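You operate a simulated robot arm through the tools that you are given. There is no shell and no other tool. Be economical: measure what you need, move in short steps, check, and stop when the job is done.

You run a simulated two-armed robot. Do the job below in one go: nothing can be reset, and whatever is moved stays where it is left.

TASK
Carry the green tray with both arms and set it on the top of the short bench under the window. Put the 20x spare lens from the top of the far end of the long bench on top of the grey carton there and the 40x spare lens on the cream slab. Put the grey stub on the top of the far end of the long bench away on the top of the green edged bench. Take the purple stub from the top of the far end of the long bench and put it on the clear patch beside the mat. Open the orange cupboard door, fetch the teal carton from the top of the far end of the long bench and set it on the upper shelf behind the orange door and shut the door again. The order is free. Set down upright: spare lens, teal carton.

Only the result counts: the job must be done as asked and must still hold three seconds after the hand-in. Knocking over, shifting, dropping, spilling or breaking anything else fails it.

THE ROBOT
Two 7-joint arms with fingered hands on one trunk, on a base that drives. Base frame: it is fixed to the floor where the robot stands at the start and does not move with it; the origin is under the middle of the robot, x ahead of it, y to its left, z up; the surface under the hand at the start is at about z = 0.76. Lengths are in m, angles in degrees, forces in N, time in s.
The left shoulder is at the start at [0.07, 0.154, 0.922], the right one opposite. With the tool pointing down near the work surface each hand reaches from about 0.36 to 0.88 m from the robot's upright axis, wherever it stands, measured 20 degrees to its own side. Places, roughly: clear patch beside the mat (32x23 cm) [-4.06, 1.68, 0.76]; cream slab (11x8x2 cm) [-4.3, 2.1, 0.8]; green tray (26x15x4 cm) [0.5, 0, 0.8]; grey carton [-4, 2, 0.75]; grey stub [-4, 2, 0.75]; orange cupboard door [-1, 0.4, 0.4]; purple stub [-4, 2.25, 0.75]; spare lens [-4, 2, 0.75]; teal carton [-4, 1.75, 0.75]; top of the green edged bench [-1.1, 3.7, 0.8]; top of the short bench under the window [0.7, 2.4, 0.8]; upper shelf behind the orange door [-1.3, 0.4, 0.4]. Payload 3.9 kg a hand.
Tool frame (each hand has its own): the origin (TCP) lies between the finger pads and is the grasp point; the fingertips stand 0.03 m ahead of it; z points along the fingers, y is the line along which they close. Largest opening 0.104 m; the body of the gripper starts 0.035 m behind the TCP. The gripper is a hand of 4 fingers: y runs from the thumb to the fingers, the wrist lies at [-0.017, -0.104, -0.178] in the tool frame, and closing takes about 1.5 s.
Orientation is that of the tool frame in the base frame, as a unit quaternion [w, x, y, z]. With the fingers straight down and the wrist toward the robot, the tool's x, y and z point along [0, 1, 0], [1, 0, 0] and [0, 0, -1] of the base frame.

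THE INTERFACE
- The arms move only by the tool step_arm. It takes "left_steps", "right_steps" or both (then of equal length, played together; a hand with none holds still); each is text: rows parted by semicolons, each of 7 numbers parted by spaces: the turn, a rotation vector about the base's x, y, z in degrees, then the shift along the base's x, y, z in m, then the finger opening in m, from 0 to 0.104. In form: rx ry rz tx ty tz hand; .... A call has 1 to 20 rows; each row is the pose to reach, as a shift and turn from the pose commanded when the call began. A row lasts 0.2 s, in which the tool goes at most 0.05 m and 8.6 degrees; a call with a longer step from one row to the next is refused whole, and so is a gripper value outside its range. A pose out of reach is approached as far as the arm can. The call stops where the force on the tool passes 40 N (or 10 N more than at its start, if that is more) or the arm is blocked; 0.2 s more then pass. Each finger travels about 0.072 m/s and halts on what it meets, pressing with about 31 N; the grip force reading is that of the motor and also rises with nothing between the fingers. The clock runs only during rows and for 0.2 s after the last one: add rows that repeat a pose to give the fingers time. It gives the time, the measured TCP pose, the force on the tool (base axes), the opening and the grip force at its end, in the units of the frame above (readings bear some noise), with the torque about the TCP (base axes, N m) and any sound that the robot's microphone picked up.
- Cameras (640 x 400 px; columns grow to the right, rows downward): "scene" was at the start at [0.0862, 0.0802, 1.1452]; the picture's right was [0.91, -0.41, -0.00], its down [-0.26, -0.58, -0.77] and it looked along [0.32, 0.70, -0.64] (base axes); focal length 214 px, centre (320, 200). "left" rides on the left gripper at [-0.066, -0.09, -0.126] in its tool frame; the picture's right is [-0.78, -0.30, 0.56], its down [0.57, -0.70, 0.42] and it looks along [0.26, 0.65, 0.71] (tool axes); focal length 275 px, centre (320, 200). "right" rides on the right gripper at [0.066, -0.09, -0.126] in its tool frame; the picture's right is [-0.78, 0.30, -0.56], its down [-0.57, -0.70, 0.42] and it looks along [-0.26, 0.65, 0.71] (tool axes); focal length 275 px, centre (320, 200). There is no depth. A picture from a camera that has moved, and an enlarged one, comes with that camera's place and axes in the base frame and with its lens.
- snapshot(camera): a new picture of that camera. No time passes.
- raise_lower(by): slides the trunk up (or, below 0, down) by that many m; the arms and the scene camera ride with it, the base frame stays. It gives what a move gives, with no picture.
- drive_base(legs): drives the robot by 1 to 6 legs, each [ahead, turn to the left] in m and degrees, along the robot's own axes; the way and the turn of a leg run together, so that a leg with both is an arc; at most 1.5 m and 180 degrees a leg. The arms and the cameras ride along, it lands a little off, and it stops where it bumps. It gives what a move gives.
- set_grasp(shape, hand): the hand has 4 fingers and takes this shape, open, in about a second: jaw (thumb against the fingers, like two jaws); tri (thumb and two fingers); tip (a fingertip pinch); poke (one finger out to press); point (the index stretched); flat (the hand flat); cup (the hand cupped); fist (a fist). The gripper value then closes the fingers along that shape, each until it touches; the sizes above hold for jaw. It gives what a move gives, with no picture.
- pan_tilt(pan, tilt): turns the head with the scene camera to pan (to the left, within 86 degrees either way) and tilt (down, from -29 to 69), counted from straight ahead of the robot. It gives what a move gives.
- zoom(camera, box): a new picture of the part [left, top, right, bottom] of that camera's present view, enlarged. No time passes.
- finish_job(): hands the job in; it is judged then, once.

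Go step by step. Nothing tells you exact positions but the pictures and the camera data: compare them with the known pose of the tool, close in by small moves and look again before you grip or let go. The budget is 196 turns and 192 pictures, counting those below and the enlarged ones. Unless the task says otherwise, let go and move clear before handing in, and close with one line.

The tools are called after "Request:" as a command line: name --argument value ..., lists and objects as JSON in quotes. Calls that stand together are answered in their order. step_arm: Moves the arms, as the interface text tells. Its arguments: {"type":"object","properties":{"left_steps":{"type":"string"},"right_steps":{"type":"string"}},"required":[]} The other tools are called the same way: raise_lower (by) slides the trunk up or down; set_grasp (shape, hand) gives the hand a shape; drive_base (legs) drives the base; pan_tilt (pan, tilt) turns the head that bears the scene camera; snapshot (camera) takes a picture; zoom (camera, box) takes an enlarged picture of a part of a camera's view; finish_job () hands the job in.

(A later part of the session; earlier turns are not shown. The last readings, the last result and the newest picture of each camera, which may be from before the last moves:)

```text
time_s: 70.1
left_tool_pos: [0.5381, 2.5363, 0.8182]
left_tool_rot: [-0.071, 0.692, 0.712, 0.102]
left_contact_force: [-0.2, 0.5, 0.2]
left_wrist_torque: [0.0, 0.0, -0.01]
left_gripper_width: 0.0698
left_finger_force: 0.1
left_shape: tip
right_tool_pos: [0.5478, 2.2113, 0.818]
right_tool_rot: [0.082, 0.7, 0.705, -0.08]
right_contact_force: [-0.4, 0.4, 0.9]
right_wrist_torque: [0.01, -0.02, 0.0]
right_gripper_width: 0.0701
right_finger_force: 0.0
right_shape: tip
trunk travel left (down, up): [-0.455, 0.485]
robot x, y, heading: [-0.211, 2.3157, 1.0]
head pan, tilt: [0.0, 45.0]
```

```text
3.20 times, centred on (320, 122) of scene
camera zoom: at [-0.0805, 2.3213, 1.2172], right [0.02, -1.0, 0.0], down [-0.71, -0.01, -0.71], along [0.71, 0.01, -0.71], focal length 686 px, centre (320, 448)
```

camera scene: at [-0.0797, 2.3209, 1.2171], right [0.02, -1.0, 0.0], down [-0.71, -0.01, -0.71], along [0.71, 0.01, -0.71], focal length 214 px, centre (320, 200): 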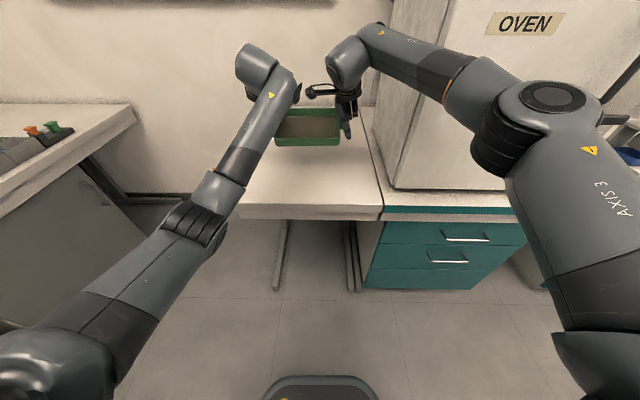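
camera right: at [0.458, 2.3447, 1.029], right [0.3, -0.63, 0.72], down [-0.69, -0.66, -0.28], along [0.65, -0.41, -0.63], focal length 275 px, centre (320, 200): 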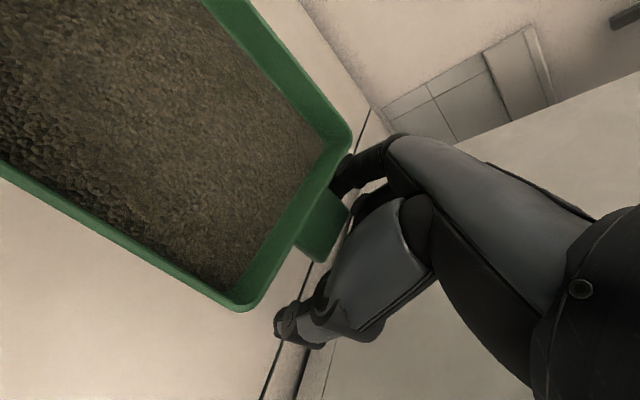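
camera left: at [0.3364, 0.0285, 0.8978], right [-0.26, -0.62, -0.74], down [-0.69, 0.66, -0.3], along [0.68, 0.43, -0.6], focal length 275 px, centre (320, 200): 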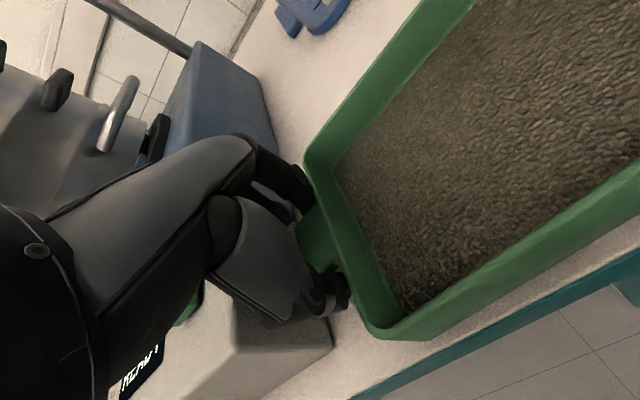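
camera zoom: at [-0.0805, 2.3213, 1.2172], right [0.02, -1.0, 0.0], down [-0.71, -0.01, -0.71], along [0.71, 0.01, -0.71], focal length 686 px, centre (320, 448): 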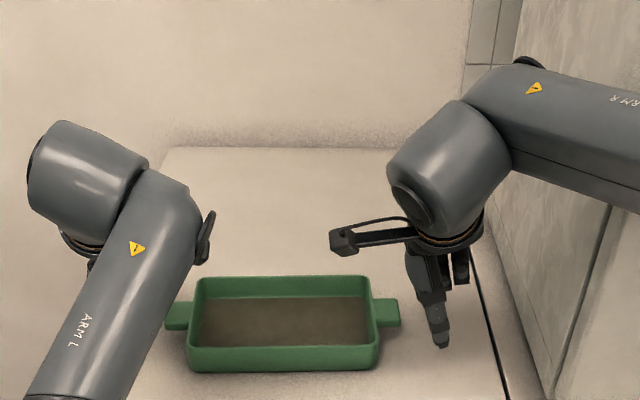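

Request:
step_arm --left_steps "0 0 0 0 0 0.04 0.07;-4 0 0 0 0 0.08 0.07;-8 0 0 0 0 0.12 0.07;-12 0 0 -0.03 0 0.13 0.07;-12 0 0 -0.07 0 0.13 0.07;-12 0 0 -0.11 0 0.13 0.07;-12 0 0 -0.15 0 0.13 0.07;-12 0 0 -0.19 0 0.13 0.07;-12 0 0 -0.23 0 0.13 0.07;-12 0 0 -0.26 0 0.13 0.07" --right_steps "0 0 0 0 0 0.04 0.07;4 0 0 0 0 0.08 0.07;8 0 0 0 0 0.12 0.07;12 0 0 -0.03 0 0.13 0.07;12 0 0 -0.07 0.01 0.13 0.07;12 0 0 -0.11 0.01 0.13 0.07;12 0 0 -0.15 0.01 0.13 0.07;12 0 0 -0.19 0.01 0.13 0.07;12 0 0 -0.23 0.01 0.13 0.07;12 0 0 -0.26 0.01 0.13 0.07"

Request:
drive_base --legs '[[-0.25, 0], [0, 90]]'

Request:
pan_tilt --pan 60 --tilt 15

Request:
snapshot --camera "scene"

```text
time_s: 72.5
left_tool_pos: [0.3187, 2.5725, 0.9608]
left_tool_rot: [-0.016, 0.668, 0.742, 0.059]
left_contact_force: [-0.3, -0.1, -1.3]
left_wrist_torque: [-0.02, -0.02, 0.0]
left_gripper_width: 0.0698
left_finger_force: 0.1
left_shape: tip
left hand out of reach, approached as far as the arm can: row 9, 10
right_tool_pos: [0.2882, 2.2187, 0.9487]
right_tool_rot: [0.008, 0.705, 0.709, -0.007]
right_contact_force: [-1.2, 0.7, 0.4]
right_wrist_torque: [-0.02, 0.01, 0.0]
right_gripper_width: 0.07
right_finger_force: 0.1
right_shape: tip
trunk travel left (down, up): [-0.455, 0.485]
robot x, y, heading: [-0.2092, 2.3192, 1.1]
head pan, tilt: [0.0, 45.0]
stopped in row 10 (left hand): the arm was blocked; the commanded pose is now the measured one
```

```text
time_s: 78.2
left_tool_pos: [-0.7106, 2.8449, 0.9598]
left_tool_rot: [-0.054, -0.046, 0.997, 0.03]
left_contact_force: [0.0, 0.0, 0.0]
left_wrist_torque: [0.0, 0.0, 0.02]
left_gripper_width: 0.0698
left_finger_force: 0.1
left_shape: tip
right_tool_pos: [-0.3568, 2.8099, 0.9475]
right_tool_rot: [0.009, 0.003, 1.0, 0.002]
right_contact_force: [0.0, -0.3, 1.0]
right_wrist_torque: [0.0, 0.04, 0.01]
right_gripper_width: 0.0698
right_finger_force: 0.1
right_shape: tip
trunk travel left (down, up): [-0.455, 0.485]
robot x, y, heading: [-0.4585, 2.3119, 90.3]
head pan, tilt: [0.0, 45.0]
```

```text
time_s: 79.5
left_tool_pos: [-0.7113, 2.844, 0.9588]
left_tool_rot: [-0.054, -0.048, 0.997, 0.031]
left_contact_force: [0.2, 0.1, 0.8]
left_wrist_torque: [0.0, 0.03, 0.0]
left_gripper_width: 0.0695
left_finger_force: 0.0
left_shape: tip
right_tool_pos: [-0.3563, 2.8092, 0.9486]
right_tool_rot: [0.009, 0.002, 1.0, 0.001]
right_contact_force: [0.6, -0.1, 0.3]
right_wrist_torque: [-0.05, -0.01, 0.03]
right_gripper_width: 0.0697
right_finger_force: 0.1
right_shape: tip
trunk travel left (down, up): [-0.455, 0.485]
robot x, y, heading: [-0.4627, 2.3086, 90.4]
head pan, tilt: [60.0, 15.0]
```

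```text
132 pictures are left
camera scene: at [-0.5427, 2.4101, 1.2639], right [0.49, 0.87, 0.0], down [0.23, -0.13, -0.97], along [-0.84, 0.48, -0.26], focal length 214 px, centre (320, 200)
```

scene: 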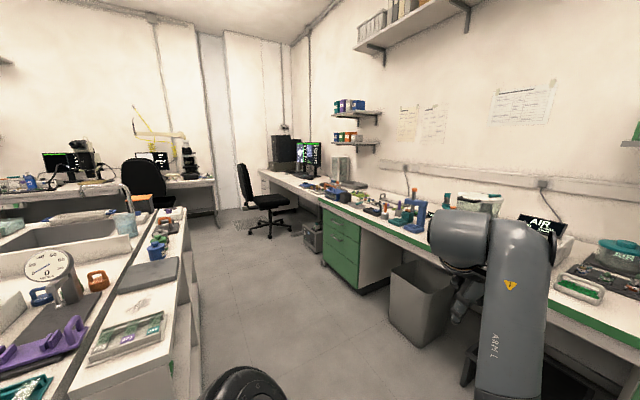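

The tray is done. Next the far end of the long bench at about x=-4: I'll raise the trunk for clearance, move into the corridor and drive along it.

Request:
raise_lower --by 0.35

Request:
drive_base --legs '[[0.43, 0], [0, 89.6], [1.2, 0]]'

Request:
pan_tilt --pan 20 --tilt 25

Request:
snapshot --camera "scene"

```text
time_s: 82.9
left_tool_pos: [-0.7108, 2.8446, 1.3096]
left_tool_rot: [-0.055, -0.049, 0.997, 0.03]
left_contact_force: [1.0, 0.3, -0.5]
left_wrist_torque: [0.0, -0.02, 0.0]
left_gripper_width: 0.0696
left_finger_force: 0.0
left_shape: tip
right_tool_pos: [-0.356, 2.8099, 1.2979]
right_tool_rot: [0.009, 0.003, 1.0, 0.001]
right_contact_force: [-1.7, 0.6, -0.4]
right_wrist_torque: [0.0, -0.01, -0.02]
right_gripper_width: 0.0699
right_finger_force: 0.1
right_shape: tip
trunk travel left (down, up): [-0.805, 0.135]
robot x, y, heading: [-0.4654, 2.3096, 90.5]
head pan, tilt: [60.0, 15.0]
```

```text
time_s: 95.0
left_tool_pos: [-2.1943, 2.4602, 1.3099]
left_tool_rot: [0.06, 0.746, -0.663, 0.017]
left_contact_force: [1.3, 0.4, 0.8]
left_wrist_torque: [0.03, 0.0, -0.01]
left_gripper_width: 0.0696
left_finger_force: 0.2
left_shape: tip
right_tool_pos: [-2.1675, 2.8153, 1.2983]
right_tool_rot: [-0.005, 0.713, -0.701, -0.008]
right_contact_force: [0.0, 0.0, -0.5]
right_wrist_torque: [0.0, -0.01, -0.02]
right_gripper_width: 0.0701
right_finger_force: 0.0
right_shape: tip
trunk travel left (down, up): [-0.805, 0.135]
robot x, y, heading: [-1.6648, 2.7232, -177.9]
head pan, tilt: [60.0, 15.0]
```

```text
time_s: 96.1
left_tool_pos: [-2.1946, 2.4591, 1.3102]
left_tool_rot: [0.06, 0.746, -0.662, 0.017]
left_contact_force: [-0.5, 0.1, 0.6]
left_wrist_torque: [0.01, 0.01, 0.02]
left_gripper_width: 0.0696
left_finger_force: 0.0
left_shape: tip
right_tool_pos: [-2.1678, 2.8156, 1.2976]
right_tool_rot: [-0.005, 0.714, -0.7, -0.008]
right_contact_force: [-0.1, -0.4, 0.0]
right_wrist_torque: [-0.01, -0.01, -0.03]
right_gripper_width: 0.0701
right_finger_force: 0.1
right_shape: tip
trunk travel left (down, up): [-0.805, 0.135]
robot x, y, heading: [-1.6673, 2.722, -178.1]
head pan, tilt: [20.0, 25.0]
```

```text
131 pictures are left
camera scene: at [-1.8024, 2.6895, 1.5978], right [-0.37, 0.93, 0.0], down [0.39, 0.16, -0.91], along [-0.84, -0.34, -0.42], focal length 214 px, centre (320, 200)
```

scene: 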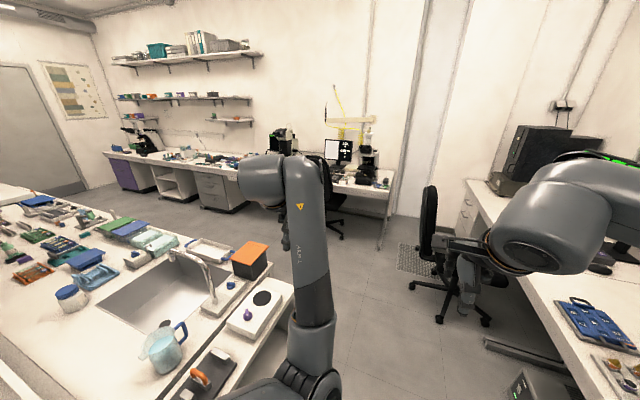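

Request:
drive_base --legs '[[0.95, 0]]'

Request:
pan_tilt --pan 0 --tilt 25

Request:
snapshot --camera "scene"

Request:
pan_tilt --pan 50 --tilt 25

Request:
snapshot --camera "scene"

```text
time_s: 101.0
left_tool_pos: [-3.1443, 2.4183, 1.3101]
left_tool_rot: [0.06, 0.75, -0.658, 0.019]
left_contact_force: [0.1, 0.6, 0.1]
left_wrist_torque: [0.0, 0.01, -0.02]
left_gripper_width: 0.0697
left_finger_force: 0.1
left_shape: tip
right_tool_pos: [-3.1208, 2.7747, 1.2979]
right_tool_rot: [-0.005, 0.717, -0.697, -0.009]
right_contact_force: [0.5, 0.1, -0.2]
right_wrist_torque: [0.02, 0.03, -0.02]
right_gripper_width: 0.0697
right_finger_force: 0.0
right_shape: tip
trunk travel left (down, up): [-0.805, 0.135]
robot x, y, heading: [-2.6201, 2.687, -177.7]
head pan, tilt: [20.0, 25.0]
```

```text
time_s: 101.9
left_tool_pos: [-3.1431, 2.4183, 1.3098]
left_tool_rot: [0.06, 0.75, -0.658, 0.018]
left_contact_force: [0.3, 0.3, 0.5]
left_wrist_torque: [-0.07, 0.01, 0.0]
left_gripper_width: 0.0694
left_finger_force: 0.0
left_shape: tip
right_tool_pos: [-3.1209, 2.774, 1.2977]
right_tool_rot: [-0.005, 0.717, -0.697, -0.008]
right_contact_force: [-0.4, 0.3, -0.7]
right_wrist_torque: [0.0, 0.01, 0.02]
right_gripper_width: 0.0702
right_finger_force: 0.1
right_shape: tip
trunk travel left (down, up): [-0.805, 0.135]
robot x, y, heading: [-2.62, 2.6867, -177.5]
head pan, tilt: [0.0, 25.0]
```

```text
130 pictures are left
camera scene: at [-2.7618, 2.6829, 1.5977], right [-0.04, 1.0, 0.0], down [0.42, 0.02, -0.91], along [-0.91, -0.04, -0.42], focal length 214 px, centre (320, 200)
```

scene: 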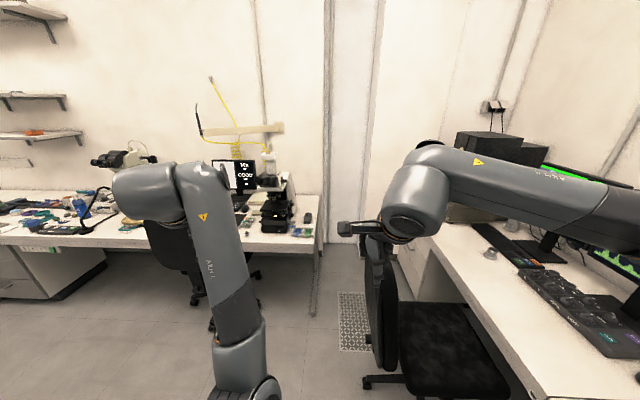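

```text
time_s: 103.1
left_tool_pos: [-3.1449, 2.4168, 1.3101]
left_tool_rot: [0.06, 0.751, -0.658, 0.018]
left_contact_force: [-0.7, 1.1, -0.1]
left_wrist_torque: [-0.01, -0.01, -0.02]
left_gripper_width: 0.0698
left_finger_force: 0.0
left_shape: tip
right_tool_pos: [-3.1212, 2.7732, 1.2988]
right_tool_rot: [-0.005, 0.717, -0.697, -0.008]
right_contact_force: [0.1, -0.7, 0.4]
right_wrist_torque: [-0.02, -0.01, -0.01]
right_gripper_width: 0.0701
right_finger_force: 0.0
right_shape: tip
trunk travel left (down, up): [-0.805, 0.135]
robot x, y, heading: [-2.6195, 2.6874, -177.7]
head pan, tilt: [50.0, 25.0]
```

```text
129 pictures are left
camera scene: at [-2.7255, 2.614, 1.5977], right [-0.79, 0.61, 0.0], down [0.26, 0.34, -0.91], along [-0.55, -0.72, -0.42], focal length 214 px, centre (320, 200)
```

scene: 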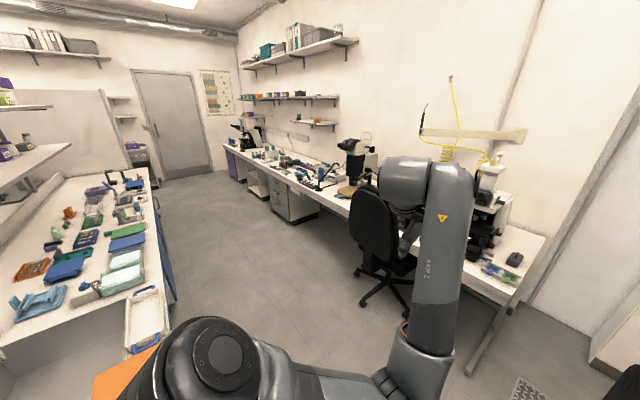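

Request:
drive_base --legs '[[0, 30], [0.45, 0], [0, -32]]'

Request:
pan_tilt --pan 25 --tilt 40

Request:
snapshot --camera "scene"

```text
time_s: 108.8
left_tool_pos: [-3.5428, 2.202, 1.3094]
left_tool_rot: [0.061, 0.737, -0.673, 0.015]
left_contact_force: [-0.9, -0.1, -0.2]
left_wrist_torque: [-0.01, 0.03, -0.02]
left_gripper_width: 0.0698
left_finger_force: 0.1
left_shape: tip
right_tool_pos: [-3.5039, 2.5559, 1.297]
right_tool_rot: [0.006, -0.703, 0.711, 0.008]
right_contact_force: [0.7, -1.1, 0.2]
right_wrist_torque: [0.04, -0.02, 0.03]
right_gripper_width: 0.0702
right_finger_force: 0.1
right_shape: tip
trunk travel left (down, up): [-0.805, 0.135]
robot x, y, heading: [-3.0047, 2.4475, -179.8]
head pan, tilt: [50.0, 25.0]
```

```text
time_s: 109.7
left_tool_pos: [-3.5424, 2.2012, 1.311]
left_tool_rot: [0.061, 0.737, -0.673, 0.016]
left_contact_force: [-1.3, 0.3, 0.6]
left_wrist_torque: [0.01, -0.01, -0.01]
left_gripper_width: 0.0698
left_finger_force: 0.0
left_shape: tip
right_tool_pos: [-3.5037, 2.5566, 1.2984]
right_tool_rot: [0.006, -0.703, 0.711, 0.008]
right_contact_force: [0.2, 0.1, 0.0]
right_wrist_torque: [-0.01, -0.02, -0.01]
right_gripper_width: 0.0699
right_finger_force: 0.0
right_shape: tip
trunk travel left (down, up): [-0.805, 0.135]
robot x, y, heading: [-3.01, 2.4472, -180.0]
head pan, tilt: [25.0, 40.0]
```

```text
128 pictures are left
camera scene: at [-3.1331, 2.4147, 1.5745], right [-0.43, 0.91, 0.0], down [0.58, 0.27, -0.77], along [-0.69, -0.33, -0.64], focal length 214 px, centre (320, 200)
```

scene: 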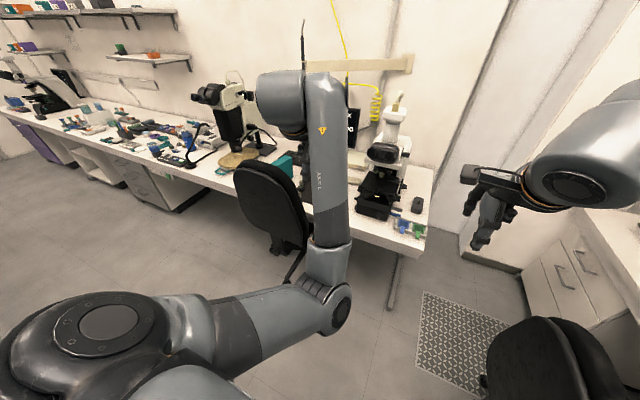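

Request:
step_arm --left_steps "0 0 0 0 -0.05 0.0 0.07;0 0 0 0.01 -0.1 0 0.07;0 0 0 0.03 -0.15 0 0.07;0 0 0 0.06 -0.19 0 0.07;0 0 0 0.09 -0.23 0 0.07;0 0 0 0.12 -0.27 0 0.07;0 0 0 0.15 -0.31 0 0.07;0 0 0 0.18 -0.34 0 0.07"

Request:
snapshot --camera "scene"

```text
refused: row 2 steps farther than a row can; nothing moved
```

```text
127 pictures are left
camera scene: at [-3.1331, 2.4147, 1.5745], right [-0.43, 0.91, 0.0], down [0.58, 0.27, -0.77], along [-0.69, -0.33, -0.64], focal length 214 px, centre (320, 200)
```

scene: 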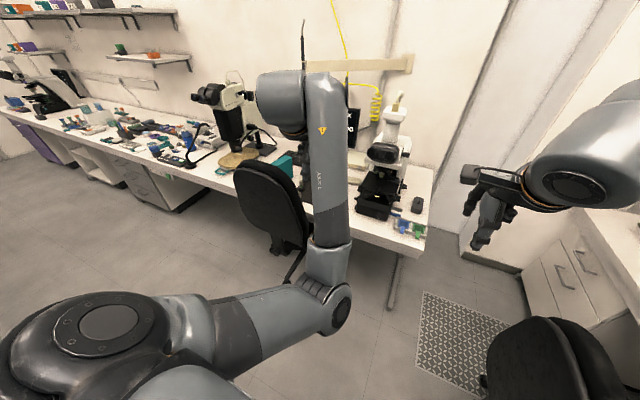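

I'll avoid pairing pictures with risky commands. I'll swing the left arm out of the view in smaller steps.

Request:
step_arm --left_steps "0 0 0 0 -0.045 0.0 0.07;0 0 0 0.01 -0.09 0 0.07;0 0 0 0.03 -0.13 0 0.07;0 0 0 0.06 -0.165 0 0.07;0 0 0 0.09 -0.2 0 0.07;0 0 0 0.12 -0.235 0 0.07;0 0 0 0.15 -0.27 0 0.07;0 0 0 0.18 -0.305 0 0.07;0 0 0 0.21 -0.34 0 0.07"

Request:
snapshot --camera "scene"

```text
time_s: 111.7
left_tool_pos: [-3.3277, 1.8597, 1.3065]
left_tool_rot: [0.061, 0.737, -0.673, 0.014]
left_contact_force: [-0.5, -0.3, -0.4]
left_wrist_torque: [-0.02, -0.04, -0.01]
left_gripper_width: 0.0698
left_finger_force: 0.2
left_shape: tip
right_tool_pos: [-3.5025, 2.5532, 1.2984]
right_tool_rot: [0.005, -0.702, 0.712, 0.008]
right_contact_force: [-0.2, 0.2, -0.5]
right_wrist_torque: [0.04, -0.02, -0.06]
right_gripper_width: 0.0701
right_finger_force: 0.0
right_shape: tip
trunk travel left (down, up): [-0.805, 0.135]
robot x, y, heading: [-3.0087, 2.4462, -179.8]
head pan, tilt: [25.0, 40.0]
```

```text
126 pictures are left
camera scene: at [-3.1316, 2.4114, 1.5745], right [-0.43, 0.91, 0.0], down [0.58, 0.27, -0.77], along [-0.69, -0.32, -0.64], focal length 214 px, centre (320, 200)
```

scene: 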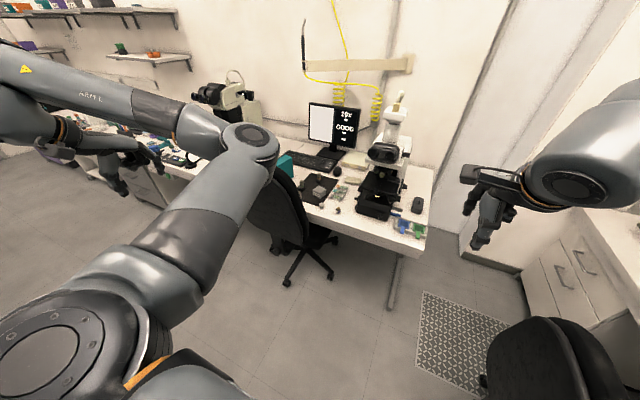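

Request:
zoom --camera "scene" --box '[250, 90, 450, 270]'

```text
2.22 times, centred on (350, 180) of scene
camera zoom: at [-3.1316, 2.4114, 1.5745], right [-0.43, 0.91, 0.0], down [0.58, 0.27, -0.77], along [-0.69, -0.32, -0.64], focal length 477 px, centre (253, 244)
```

zoom: 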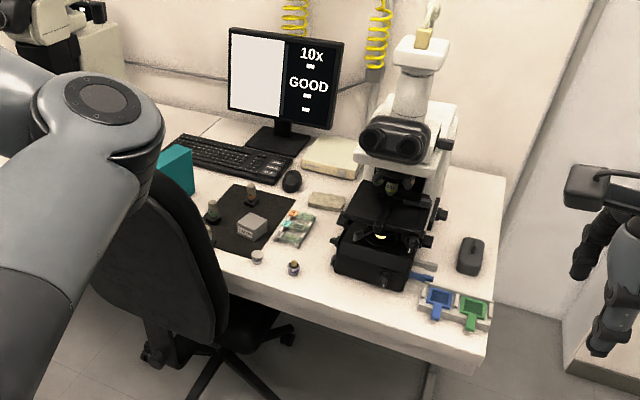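

Request:
drive_base --legs '[[0, 38.5], [0.5, 0], [0, -38.5]]'

Request:
pan_tilt --pan 15 --tilt 55

Request:
snapshot --camera "scene"

```text
time_s: 118.2
left_tool_pos: [-3.7382, 1.5581, 1.3081]
left_tool_rot: [0.06, 0.73, -0.68, 0.014]
left_contact_force: [0.3, 0.1, 0.1]
left_wrist_torque: [0.0, 0.01, -0.02]
left_gripper_width: 0.0698
left_finger_force: 0.0
left_shape: tip
right_tool_pos: [-3.8994, 2.2533, 1.2977]
right_tool_rot: [0.006, -0.697, 0.717, 0.008]
right_contact_force: [0.5, -1.5, 0.6]
right_wrist_torque: [0.01, -0.01, 0.0]
right_gripper_width: 0.0699
right_finger_force: 0.1
right_shape: tip
trunk travel left (down, up): [-0.805, 0.135]
robot x, y, heading: [-3.4039, 2.1365, 179.2]
head pan, tilt: [25.0, 40.0]
```

```text
time_s: 119.0
left_tool_pos: [-3.7385, 1.5597, 1.309]
left_tool_rot: [0.061, 0.73, -0.68, 0.015]
left_contact_force: [-0.1, 0.0, -0.5]
left_wrist_torque: [0.0, 0.02, 0.04]
left_gripper_width: 0.0696
left_finger_force: 0.0
left_shape: tip
right_tool_pos: [-3.8993, 2.2554, 1.2986]
right_tool_rot: [0.006, -0.696, 0.718, 0.008]
right_contact_force: [0.1, 0.3, -0.2]
right_wrist_torque: [-0.01, -0.01, 0.04]
right_gripper_width: 0.0701
right_finger_force: 0.0
right_shape: tip
trunk travel left (down, up): [-0.805, 0.135]
robot x, y, heading: [-3.4023, 2.1349, 179.1]
head pan, tilt: [15.0, 55.0]
```

```text
124 pictures are left
camera scene: at [-3.5245, 2.1237, 1.5538], right [-0.24, 0.97, 0.0], down [0.79, 0.2, -0.57], along [-0.56, -0.14, -0.82], focal length 214 px, centre (320, 200)
```

scene: 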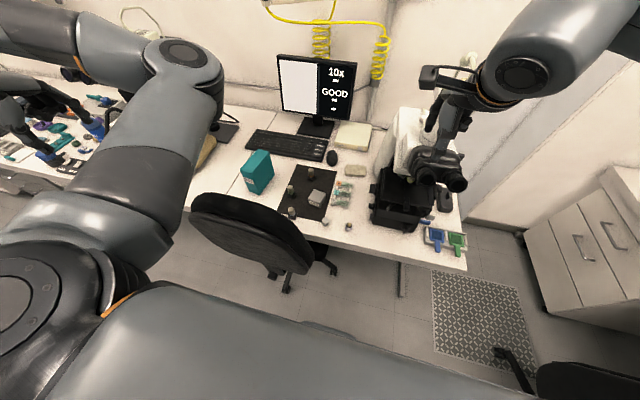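

Request:
zoom --camera "scene" --box '[220, 110, 380, 260]'

Request:
zoom --camera "scene" --box '[275, 150, 365, 235]'

```text
2.67 times, centred on (300, 185) of scene
camera zoom: at [-3.5245, 2.1237, 1.5538], right [-0.24, 0.97, 0.0], down [0.79, 0.2, -0.57], along [-0.56, -0.14, -0.82], focal length 572 px, centre (373, 240)
```

zoom: 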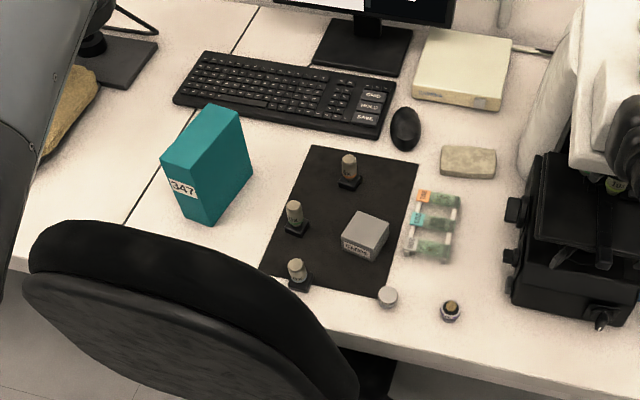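

```text
4.71 times, centred on (320, 192) of scene
camera zoom: at [-3.5245, 2.1237, 1.5538], right [-0.24, 0.97, 0.0], down [0.79, 0.2, -0.57], along [-0.56, -0.14, -0.82], focal length 1009 px, centre (320, 235)
```

zoom: 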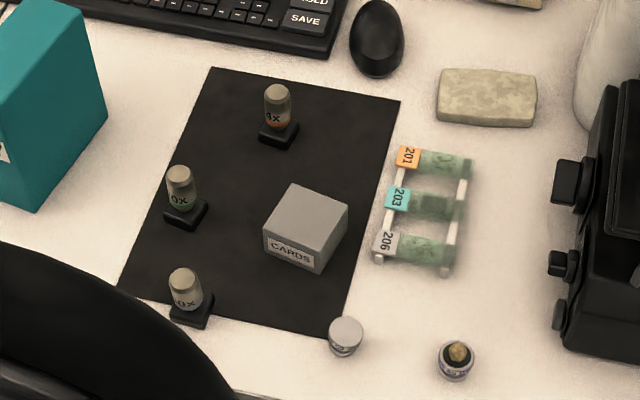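

Request:
set_grasp --hand "left" --shape "tri"

Request:
step_arm --left_steps "3 -2 -2 -0.025 0.023 -0.01 0.104;6.2 -3.7 -4.1 -0.05 0.046 -0.02 0.104;6.2 -3.7 -4.1 -0.075 0.07 -0.04 0.104;6.2 -3.7 -4.1 -0.1 0.095 -0.06 0.104;6.2 -3.7 -4.1 -0.13 0.12 -0.08 0.104;6.2 -3.7 -4.1 -0.16 0.145 -0.1 0.104;6.2 -3.7 -4.1 -0.19 0.17 -0.12 0.104;6.2 -3.7 -4.1 -0.22 0.2 -0.14 0.104;6.2 -3.7 -4.1 -0.24 0.22 -0.17 0.104;6.2 -3.7 -4.1 -0.26 0.24 -0.19 0.104"

Request:
snapshot --camera "left"

Request:
snapshot --camera "scene"

```text
time_s: 119.9
left_tool_pos: [-3.7384, 1.5585, 1.3098]
left_tool_rot: [0.06, 0.73, -0.68, 0.015]
left_contact_force: [-0.1, -0.1, 0.2]
left_wrist_torque: [0.0, 0.01, -0.03]
left_gripper_width: 0.104
left_finger_force: 0.0
left_shape: tri
right_tool_pos: [-3.9012, 2.2546, 1.2997]
right_tool_rot: [0.006, -0.696, 0.718, 0.008]
right_contact_force: [-0.3, 0.4, 0.3]
right_wrist_torque: [0.01, 0.01, -0.01]
right_gripper_width: 0.0699
right_finger_force: 0.1
right_shape: tip
trunk travel left (down, up): [-0.805, 0.135]
robot x, y, heading: [-3.405, 2.1381, 179.1]
head pan, tilt: [15.0, 55.0]
```

```text
time_s: 122.1
left_tool_pos: [-3.9992, 1.7767, 1.1294]
left_tool_rot: [0.014, 0.72, -0.694, 0.0]
left_contact_force: [-0.2, 0.6, -0.9]
left_wrist_torque: [-0.02, -0.02, 0.01]
left_gripper_width: 0.104
left_finger_force: 0.0
left_shape: tri
right_tool_pos: [-3.9006, 2.2545, 1.2979]
right_tool_rot: [0.006, -0.696, 0.718, 0.009]
right_contact_force: [-0.1, -1.0, 0.2]
right_wrist_torque: [-0.02, 0.01, 0.02]
right_gripper_width: 0.0701
right_finger_force: 0.0
right_shape: tip
trunk travel left (down, up): [-0.805, 0.135]
robot x, y, heading: [-3.4047, 2.1402, 179.4]
head pan, tilt: [15.0, 55.0]
```

```text
121 pictures are left
camera left: at [-3.9096, 1.8495, 1.2518], right [0.26, 0.77, -0.58], down [0.71, -0.56, -0.43], along [-0.65, -0.3, -0.7], focal length 275 px, centre (320, 200)
```

left: 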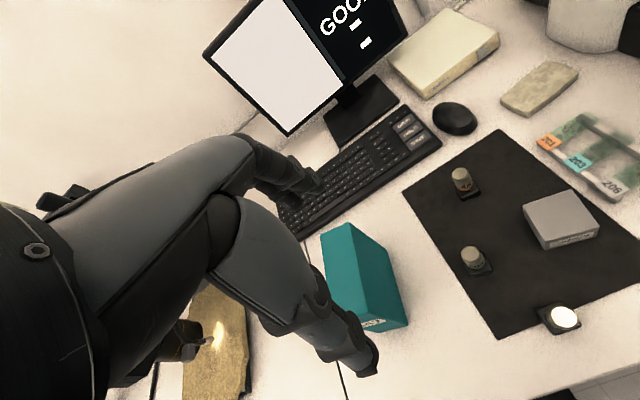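

```text
120 pictures are left
camera scene: at [-3.5251, 2.1233, 1.5537], right [-0.24, 0.97, 0.0], down [0.79, 0.2, -0.57], along [-0.56, -0.14, -0.82], focal length 214 px, centre (320, 200)
```

scene: 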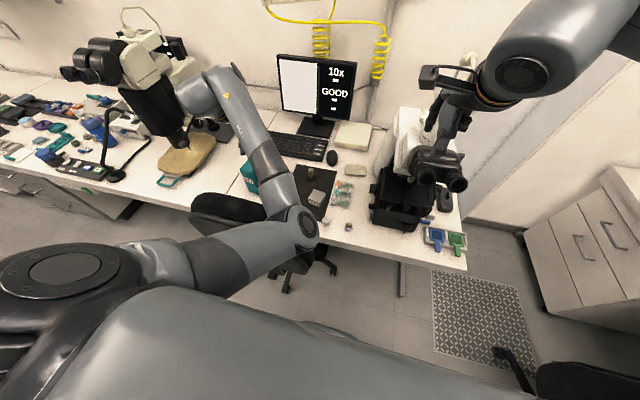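

Request:
zoom --camera "left" --box '[430, 150, 610, 350]'

Request:
zoom --camera "left" --box '[440, 155, 500, 205]'

Request:
zoom --camera "left" --box '[445, 235, 505, 285]'

```text
2.00 times, centred on (520, 250) of left
camera zoom: at [-3.9096, 1.8495, 1.2518], right [0.26, 0.77, -0.58], down [0.71, -0.56, -0.43], along [-0.65, -0.3, -0.7], focal length 551 px, centre (-80, 100)
```

zoom: 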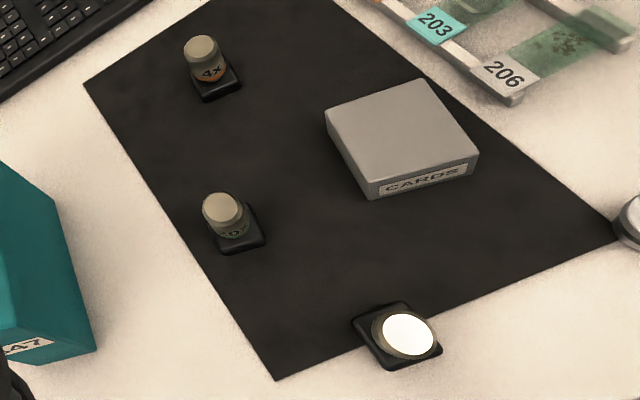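

```text
8.00 times, centred on (470, 180) of left
camera zoom: at [-3.9096, 1.8495, 1.2518], right [0.26, 0.77, -0.58], down [0.71, -0.56, -0.43], along [-0.65, -0.3, -0.7], focal length 2202 px, centre (-880, 360)
```

zoom: 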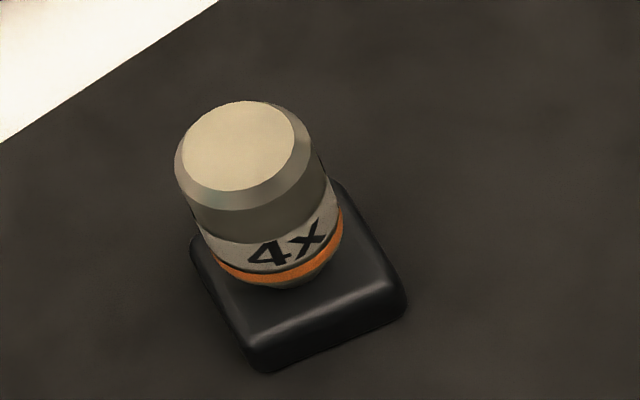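

```text
8.00 times, centred on (475, 260) of left
camera zoom: at [-3.9096, 1.8495, 1.2518], right [0.26, 0.77, -0.58], down [0.71, -0.56, -0.43], along [-0.65, -0.3, -0.7], focal length 2202 px, centre (-920, -280)
```

zoom: 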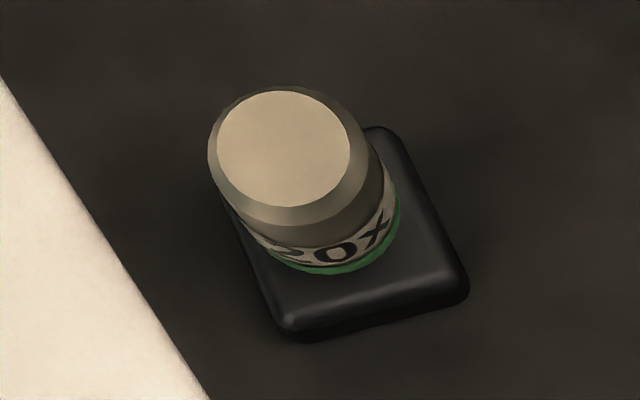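

Request:
step_arm --left_steps "1 -1 -2 -0.02 0.03 -0.03 0.104;1 -1 -2 -0.04 0.06 -0.05 0.09;1 -1 -2 -0.054 0.079 -0.09 0.08;1 -1 -2 -0.054 0.079 -0.13 0.07;1 -1 -2 -0.054 0.079 -0.17 0.07;1 -1 -2 -0.054 0.079 -0.21 0.07;1 -1 -2 -0.054 0.079 -0.22 0.07"

Request:
snapshot --camera "left"

Request:
zoom --camera "scene" --box '[180, 110, 380, 260]'

```text
time_s: 123.7
left_tool_pos: [-4.0516, 1.8806, 0.8969]
left_tool_rot: [0.013, -0.695, 0.719, 0.001]
left_contact_force: [0.9, -0.1, -0.5]
left_wrist_torque: [0.0, -0.03, 0.03]
left_gripper_width: 0.0704
left_finger_force: 0.0
left_shape: tri
right_tool_pos: [-3.9004, 2.2543, 1.299]
right_tool_rot: [0.006, -0.696, 0.718, 0.008]
right_contact_force: [-0.3, 0.4, -0.2]
right_wrist_torque: [0.0, -0.01, 0.0]
right_gripper_width: 0.07
right_finger_force: 0.1
right_shape: tip
trunk travel left (down, up): [-0.805, 0.135]
robot x, y, heading: [-3.4049, 2.1382, 178.9]
head pan, tilt: [15.0, 55.0]
```

```text
116 pictures are left
camera left: at [-3.9611, 1.941, 1.0244], right [0.33, 0.78, -0.54], down [0.69, -0.59, -0.42], along [-0.64, -0.23, -0.73], focal length 275 px, centre (320, 200)
```

left: 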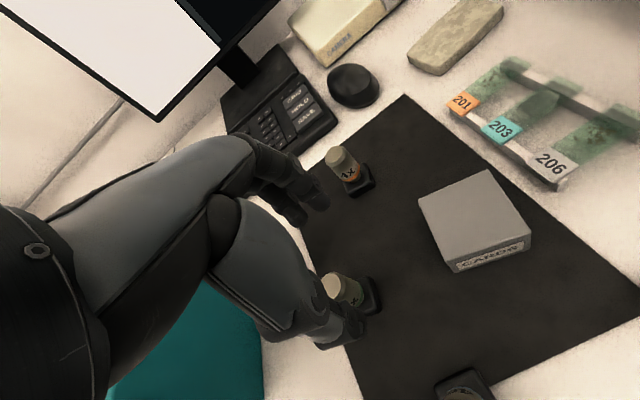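

```text
2.67 times, centred on (280, 185) of scene
camera zoom: at [-3.5246, 2.1229, 1.5537], right [-0.24, 0.97, 0.0], down [0.79, 0.2, -0.57], along [-0.56, -0.14, -0.82], focal length 572 px, centre (427, 240)
```

zoom: 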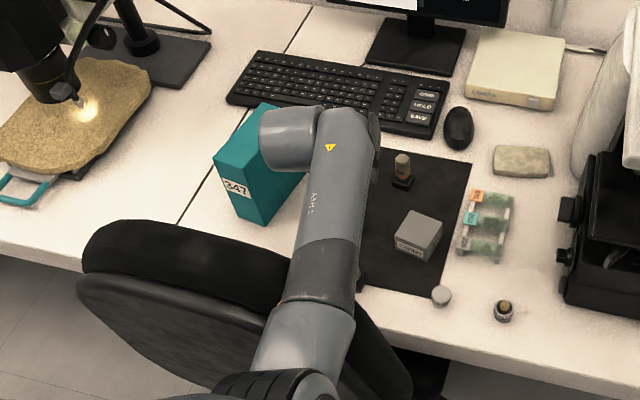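

Request:
step_arm --left_steps "-1 1 2 0 -0.0235 -0.01 0.07;-1 1 2 0 -0.0235 -0.04 0.07;-1 1 2 0 -0.0235 -0.065 0.07;-1 1 2 0 -0.0235 -0.085 0.07;-1 1 2 0 -0.0235 -0.085 0.07"

Request:
snapshot --camera "left"

```text
time_s: 124.9
left_tool_pos: [-4.05, 1.8533, 0.8126]
left_tool_rot: [0.0, 0.708, -0.707, 0.001]
left_contact_force: [-0.7, 0.0, -0.9]
left_wrist_torque: [0.01, 0.02, -0.03]
left_gripper_width: 0.0702
left_finger_force: 0.0
left_shape: tri
right_tool_pos: [-3.8982, 2.258, 1.2982]
right_tool_rot: [0.005, -0.697, 0.717, 0.009]
right_contact_force: [0.7, 0.5, 0.3]
right_wrist_torque: [0.03, 0.0, 0.02]
right_gripper_width: 0.07
right_finger_force: 0.1
right_shape: tip
trunk travel left (down, up): [-0.805, 0.135]
robot x, y, heading: [-3.4022, 2.1372, 179.1]
head pan, tilt: [15.0, 55.0]
```

```text
114 pictures are left
camera left: at [-3.9598, 1.9208, 0.9382], right [0.3, 0.78, -0.56], down [0.7, -0.57, -0.42], along [-0.65, -0.27, -0.71], focal length 275 px, centre (320, 200)
```

left: 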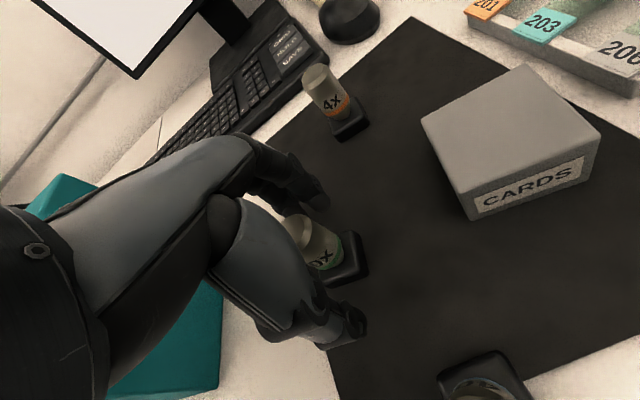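

Request:
step_arm --left_steps "0 0 0 0 0 0 0.05;0 0 0 0 0 0 0.03;0 0 0 0 0 0 0.015;0 0 0 0 0 0 0;0 0 0 0 0 0 0;0 0 0 0 0 0 0"

Request:
snapshot --camera "left"

```text
time_s: 126.3
left_tool_pos: [-4.0512, 1.8541, 0.8149]
left_tool_rot: [0.0, 0.707, -0.707, -0.001]
left_contact_force: [0.0, -0.2, 0.6]
left_wrist_torque: [-0.02, 0.02, -0.02]
left_gripper_width: 0.0163
left_finger_force: 31.1
left_shape: tri
right_tool_pos: [-3.9001, 2.2548, 1.2973]
right_tool_rot: [0.006, -0.697, 0.717, 0.009]
right_contact_force: [-0.7, -1.0, 0.0]
right_wrist_torque: [-0.01, 0.0, -0.01]
right_gripper_width: 0.07
right_finger_force: 0.0
right_shape: tip
trunk travel left (down, up): [-0.805, 0.135]
robot x, y, heading: [-3.403, 2.1378, 179.1]
head pan, tilt: [15.0, 55.0]
```

```text
113 pictures are left
camera left: at [-3.9621, 1.9203, 0.9392], right [0.3, 0.78, -0.56], down [0.7, -0.57, -0.42], along [-0.65, -0.26, -0.71], focal length 275 px, centre (320, 200)
```

left: 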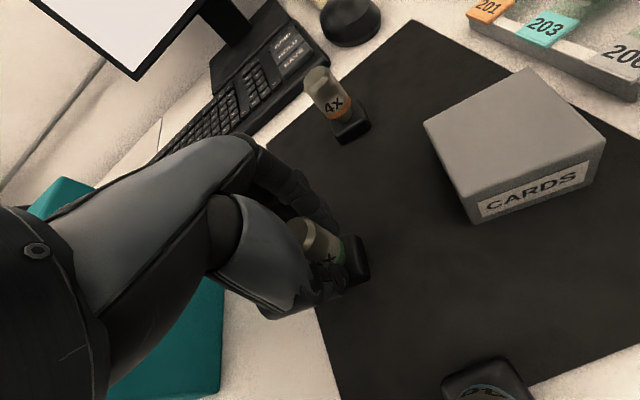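

Request:
step_arm --left_steps "0 0 0 0 0 0.01 0;0 0 0 0 0 0.025 0;0 0 0 0 0 0.05 0;0 0 0 0 0 0.08 0"

Request:
snapshot --camera "left"

```text
time_s: 127.3
left_tool_pos: [-4.0522, 1.8536, 0.893]
left_tool_rot: [-0.001, 0.707, -0.707, 0.0]
left_contact_force: [-0.4, -0.7, -0.8]
left_wrist_torque: [0.02, -0.01, 0.01]
left_gripper_width: 0.0163
left_finger_force: 31.4
left_shape: tri
right_tool_pos: [-3.8997, 2.2558, 1.298]
right_tool_rot: [0.006, -0.696, 0.718, 0.007]
right_contact_force: [-1.3, 0.0, 0.3]
right_wrist_torque: [0.0, 0.01, -0.01]
right_gripper_width: 0.0699
right_finger_force: 0.0
right_shape: tip
trunk travel left (down, up): [-0.805, 0.135]
robot x, y, heading: [-3.4066, 2.1375, 179.2]
head pan, tilt: [15.0, 55.0]
```

```text
112 pictures are left
camera left: at [-3.9623, 1.9198, 1.0183], right [0.3, 0.78, -0.56], down [0.7, -0.57, -0.42], along [-0.65, -0.26, -0.72], focal length 275 px, centre (320, 200)
```

left: 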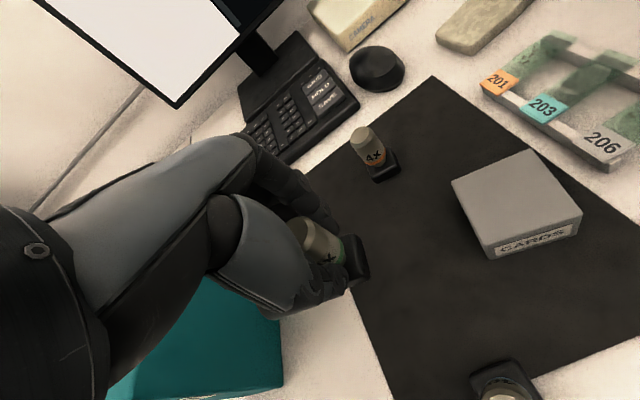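

Request:
step_arm --left_steps "0 0 0 0.001 0.04 0.01 0;0 0 0 0.002 0.08 0.01 0;0 0 0 0.003 0.11 0.01 0;0 0 0 0.003 0.1245 0.0 0;0 0 0 0.003 0.1245 -0.02 0;0 0 0 0.003 0.1245 -0.03 0;0 0 0 0.003 0.1245 -0.03 0"

Request:
snapshot --camera "left"

Request:
zoom --camera "scene" --box '[260, 140, 360, 230]'

```text
time_s: 128.9
left_tool_pos: [-4.0499, 1.9776, 0.8629]
left_tool_rot: [-0.001, 0.707, -0.707, -0.001]
left_contact_force: [1.0, 0.2, -0.7]
left_wrist_torque: [0.01, 0.01, -0.03]
left_gripper_width: 0.0164
left_finger_force: 30.6
left_shape: tri
right_tool_pos: [-3.9009, 2.2554, 1.2985]
right_tool_rot: [0.005, -0.696, 0.718, 0.008]
right_contact_force: [0.3, 0.0, -0.5]
right_wrist_torque: [-0.02, 0.02, 0.01]
right_gripper_width: 0.0697
right_finger_force: 0.1
right_shape: tip
trunk travel left (down, up): [-0.805, 0.135]
robot x, y, heading: [-3.4086, 2.1399, 179.0]
head pan, tilt: [15.0, 55.0]
```

```text
111 pictures are left
camera left: at [-3.9592, 2.0448, 0.9888], right [0.3, 0.78, -0.56], down [0.7, -0.57, -0.43], along [-0.65, -0.26, -0.71], focal length 275 px, centre (320, 200)
```

left: 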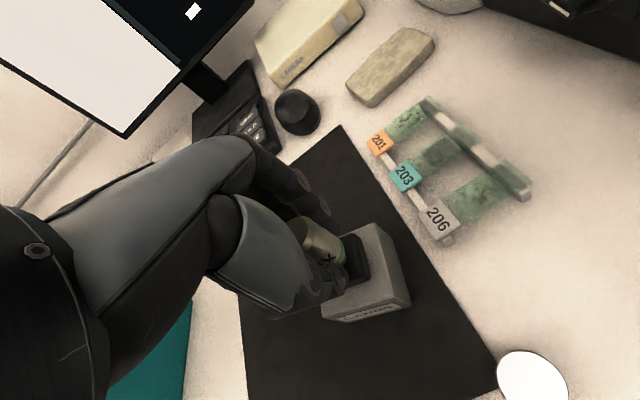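

```text
4.44 times, centred on (310, 185) of scene
camera zoom: at [-3.5245, 2.124, 1.5537], right [-0.24, 0.97, 0.0], down [0.79, 0.2, -0.57], along [-0.56, -0.14, -0.82], focal length 953 px, centre (364, 267)
```

zoom: 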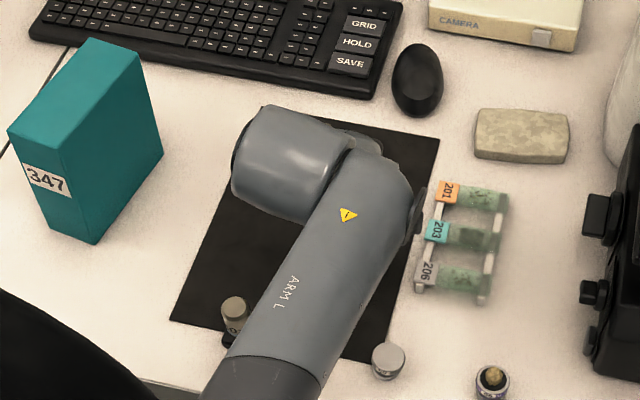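

Request:
step_arm --left_steps "0 0 0 0.006 0.002 0 0;0 0 0 0.006 0.002 -0.004 0;0 0 0 0.006 0.002 -0.007 0;0 0 0 0.006 0.002 -0.01 0;0 0 0 0.006 0.002 -0.01 0"

Request:
zoom --camera "left" --box '[260, 180, 460, 340]'

```text
time_s: 130.1
left_tool_pos: [-4.0432, 1.9807, 0.8534]
left_tool_rot: [0.0, -0.706, 0.708, 0.001]
left_contact_force: [0.8, 0.0, 1.5]
left_wrist_torque: [0.02, 0.0, 0.01]
left_gripper_width: 0.0162
left_finger_force: 31.6
left_shape: tri
right_tool_pos: [-3.8998, 2.2549, 1.2995]
right_tool_rot: [0.006, -0.696, 0.718, 0.008]
right_contact_force: [0.1, -0.4, -0.1]
right_wrist_torque: [0.02, 0.0, 0.0]
right_gripper_width: 0.0698
right_finger_force: 0.0
right_shape: tip
trunk travel left (down, up): [-0.805, 0.135]
robot x, y, heading: [-3.4077, 2.1373, 178.9]
head pan, tilt: [15.0, 55.0]
```

```text
2.50 times, centred on (360, 260) of left
camera zoom: at [-3.9534, 2.0473, 0.9786], right [0.3, 0.78, -0.56], down [0.7, -0.57, -0.43], along [-0.65, -0.26, -0.71], focal length 688 px, centre (220, 50)
```

zoom: 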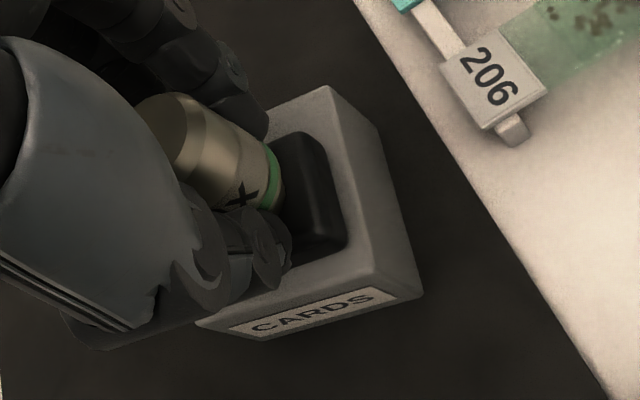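

Request:
step_arm --left_steps "0 0 0 0 0 -0.002 0;0 0 0 0 0 -0.002 0;0 0 0 0 0 -0.002 0.02;0 0 0 0 0 -0.002 0.035;0 0 0 0 0 -0.002 0.05;0 0 0 0 0 -0.002 0.065;0 0 0 0 0 -0.002 0.07;0 0 0 0 0 0.02 0.07;0 0 0 0 0 0.05 0.07;0 0 0 0 0 0.08 0.07"

Request:
snapshot --camera "left"

```text
time_s: 132.3
left_tool_pos: [-4.0435, 1.9809, 0.9331]
left_tool_rot: [-0.002, 0.707, -0.707, 0.0]
left_contact_force: [-0.1, -0.9, -0.1]
left_wrist_torque: [0.0, -0.02, 0.01]
left_gripper_width: 0.0698
left_finger_force: 0.0
left_shape: tri
right_tool_pos: [-3.8998, 2.2553, 1.2983]
right_tool_rot: [0.006, -0.696, 0.718, 0.008]
right_contact_force: [-0.8, 0.5, 0.3]
right_wrist_torque: [0.04, 0.01, 0.02]
right_gripper_width: 0.0699
right_finger_force: 0.0
right_shape: tip
trunk travel left (down, up): [-0.805, 0.135]
robot x, y, heading: [-3.4017, 2.136, 178.9]
head pan, tilt: [15.0, 55.0]
```

```text
108 pictures are left
camera left: at [-3.9538, 2.047, 1.0588], right [0.3, 0.78, -0.56], down [0.7, -0.57, -0.42], along [-0.65, -0.26, -0.71], focal length 275 px, centre (320, 200)
```

left: 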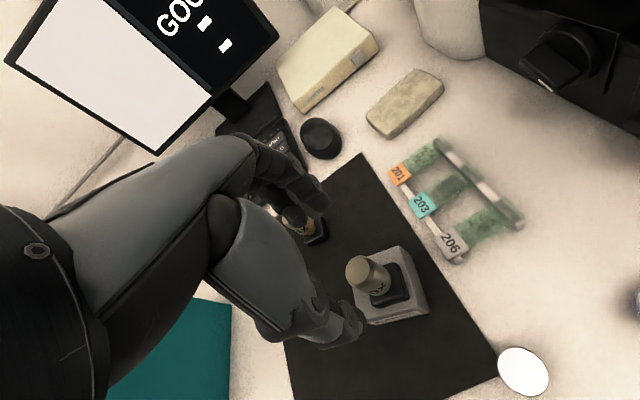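

20x stands on the carton. Next is the 40x near the chair back: I'll raise the trunk and yaw the left hand 60° so its wrist stays clear of the chair.

Request:
raise_lower --by 0.1

Request:
step_arm --left_steps "0 0 0 0 0 0.03 0.07;0 0 8 0.01 -0.01 0.05 0.07;0 0 16 0.025 -0.025 0.05 0.07;0 0 24 0.04 -0.04 0.05 0.07;0 0 32 0.055 -0.055 0.05 0.07;0 0 40 0.07 -0.07 0.05 0.07;0 0 48 0.085 -0.08 0.05 0.07;0 0 56 0.0935 -0.086 0.05 0.07;0 0 60 0.0935 -0.086 0.05 0.07;0 0 60 0.0935 -0.086 0.05 0.07"

Request:
snapshot --camera "left"

Request:
snapshot --camera "scene"

```text
time_s: 133.6
left_tool_pos: [-4.0432, 1.9802, 1.0324]
left_tool_rot: [0.001, -0.707, 0.707, 0.0]
left_contact_force: [0.1, 0.5, -0.5]
left_wrist_torque: [-0.01, 0.03, 0.02]
left_gripper_width: 0.0696
left_finger_force: 0.0
left_shape: tri
right_tool_pos: [-3.9007, 2.2559, 1.3988]
right_tool_rot: [0.005, -0.697, 0.717, 0.009]
right_contact_force: [0.9, 0.1, -0.5]
right_wrist_torque: [-0.01, -0.02, -0.02]
right_gripper_width: 0.0701
right_finger_force: 0.1
right_shape: tip
trunk travel left (down, up): [-0.905, 0.035]
robot x, y, heading: [-3.4042, 2.1371, 179.1]
head pan, tilt: [15.0, 55.0]
```

```text
time_s: 135.2
left_tool_pos: [-3.972, 1.8381, 1.0986]
left_tool_rot: [0.073, 0.92, -0.385, 0.022]
left_contact_force: [-0.3, -0.5, 0.0]
left_wrist_torque: [0.0, -0.01, -0.03]
left_gripper_width: 0.0697
left_finger_force: 0.0
left_shape: tri
right_tool_pos: [-3.8993, 2.2537, 1.3985]
right_tool_rot: [0.006, -0.696, 0.718, 0.009]
right_contact_force: [-0.4, 0.3, -0.9]
right_wrist_torque: [0.02, 0.0, -0.01]
right_gripper_width: 0.0702
right_finger_force: 0.1
right_shape: tip
trunk travel left (down, up): [-0.905, 0.035]
robot x, y, heading: [-3.4044, 2.1408, 179.0]
head pan, tilt: [15.0, 55.0]
stopped in row 7 (left hand): the arm was blocked; the commanded pose is now the measured one
```

```text
107 pictures are left
camera left: at [-3.9524, 1.9661, 1.2057], right [-0.34, 0.67, -0.66], down [0.89, 0.02, -0.45], along [-0.29, -0.74, -0.61], focal length 275 px, centre (320, 200)
```

left: 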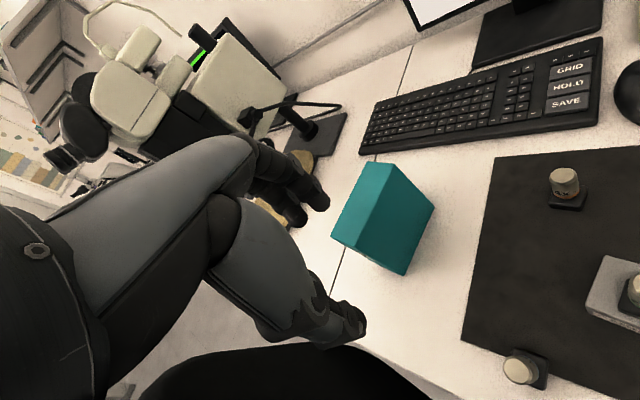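

```text
106 pictures are left
camera scene: at [-3.5243, 2.1229, 1.6537], right [-0.24, 0.97, 0.0], down [0.79, 0.2, -0.57], along [-0.56, -0.14, -0.82], focal length 214 px, centre (320, 200)
```

scene: 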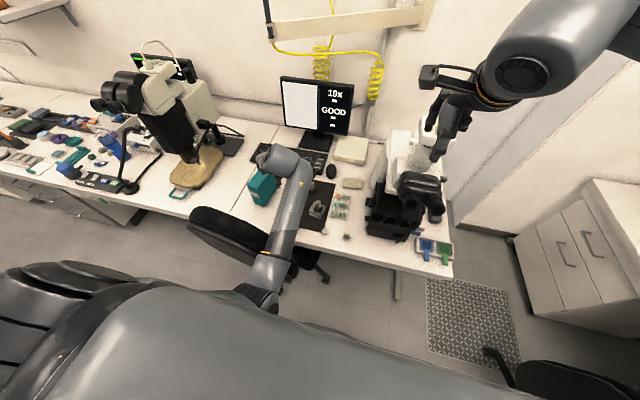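

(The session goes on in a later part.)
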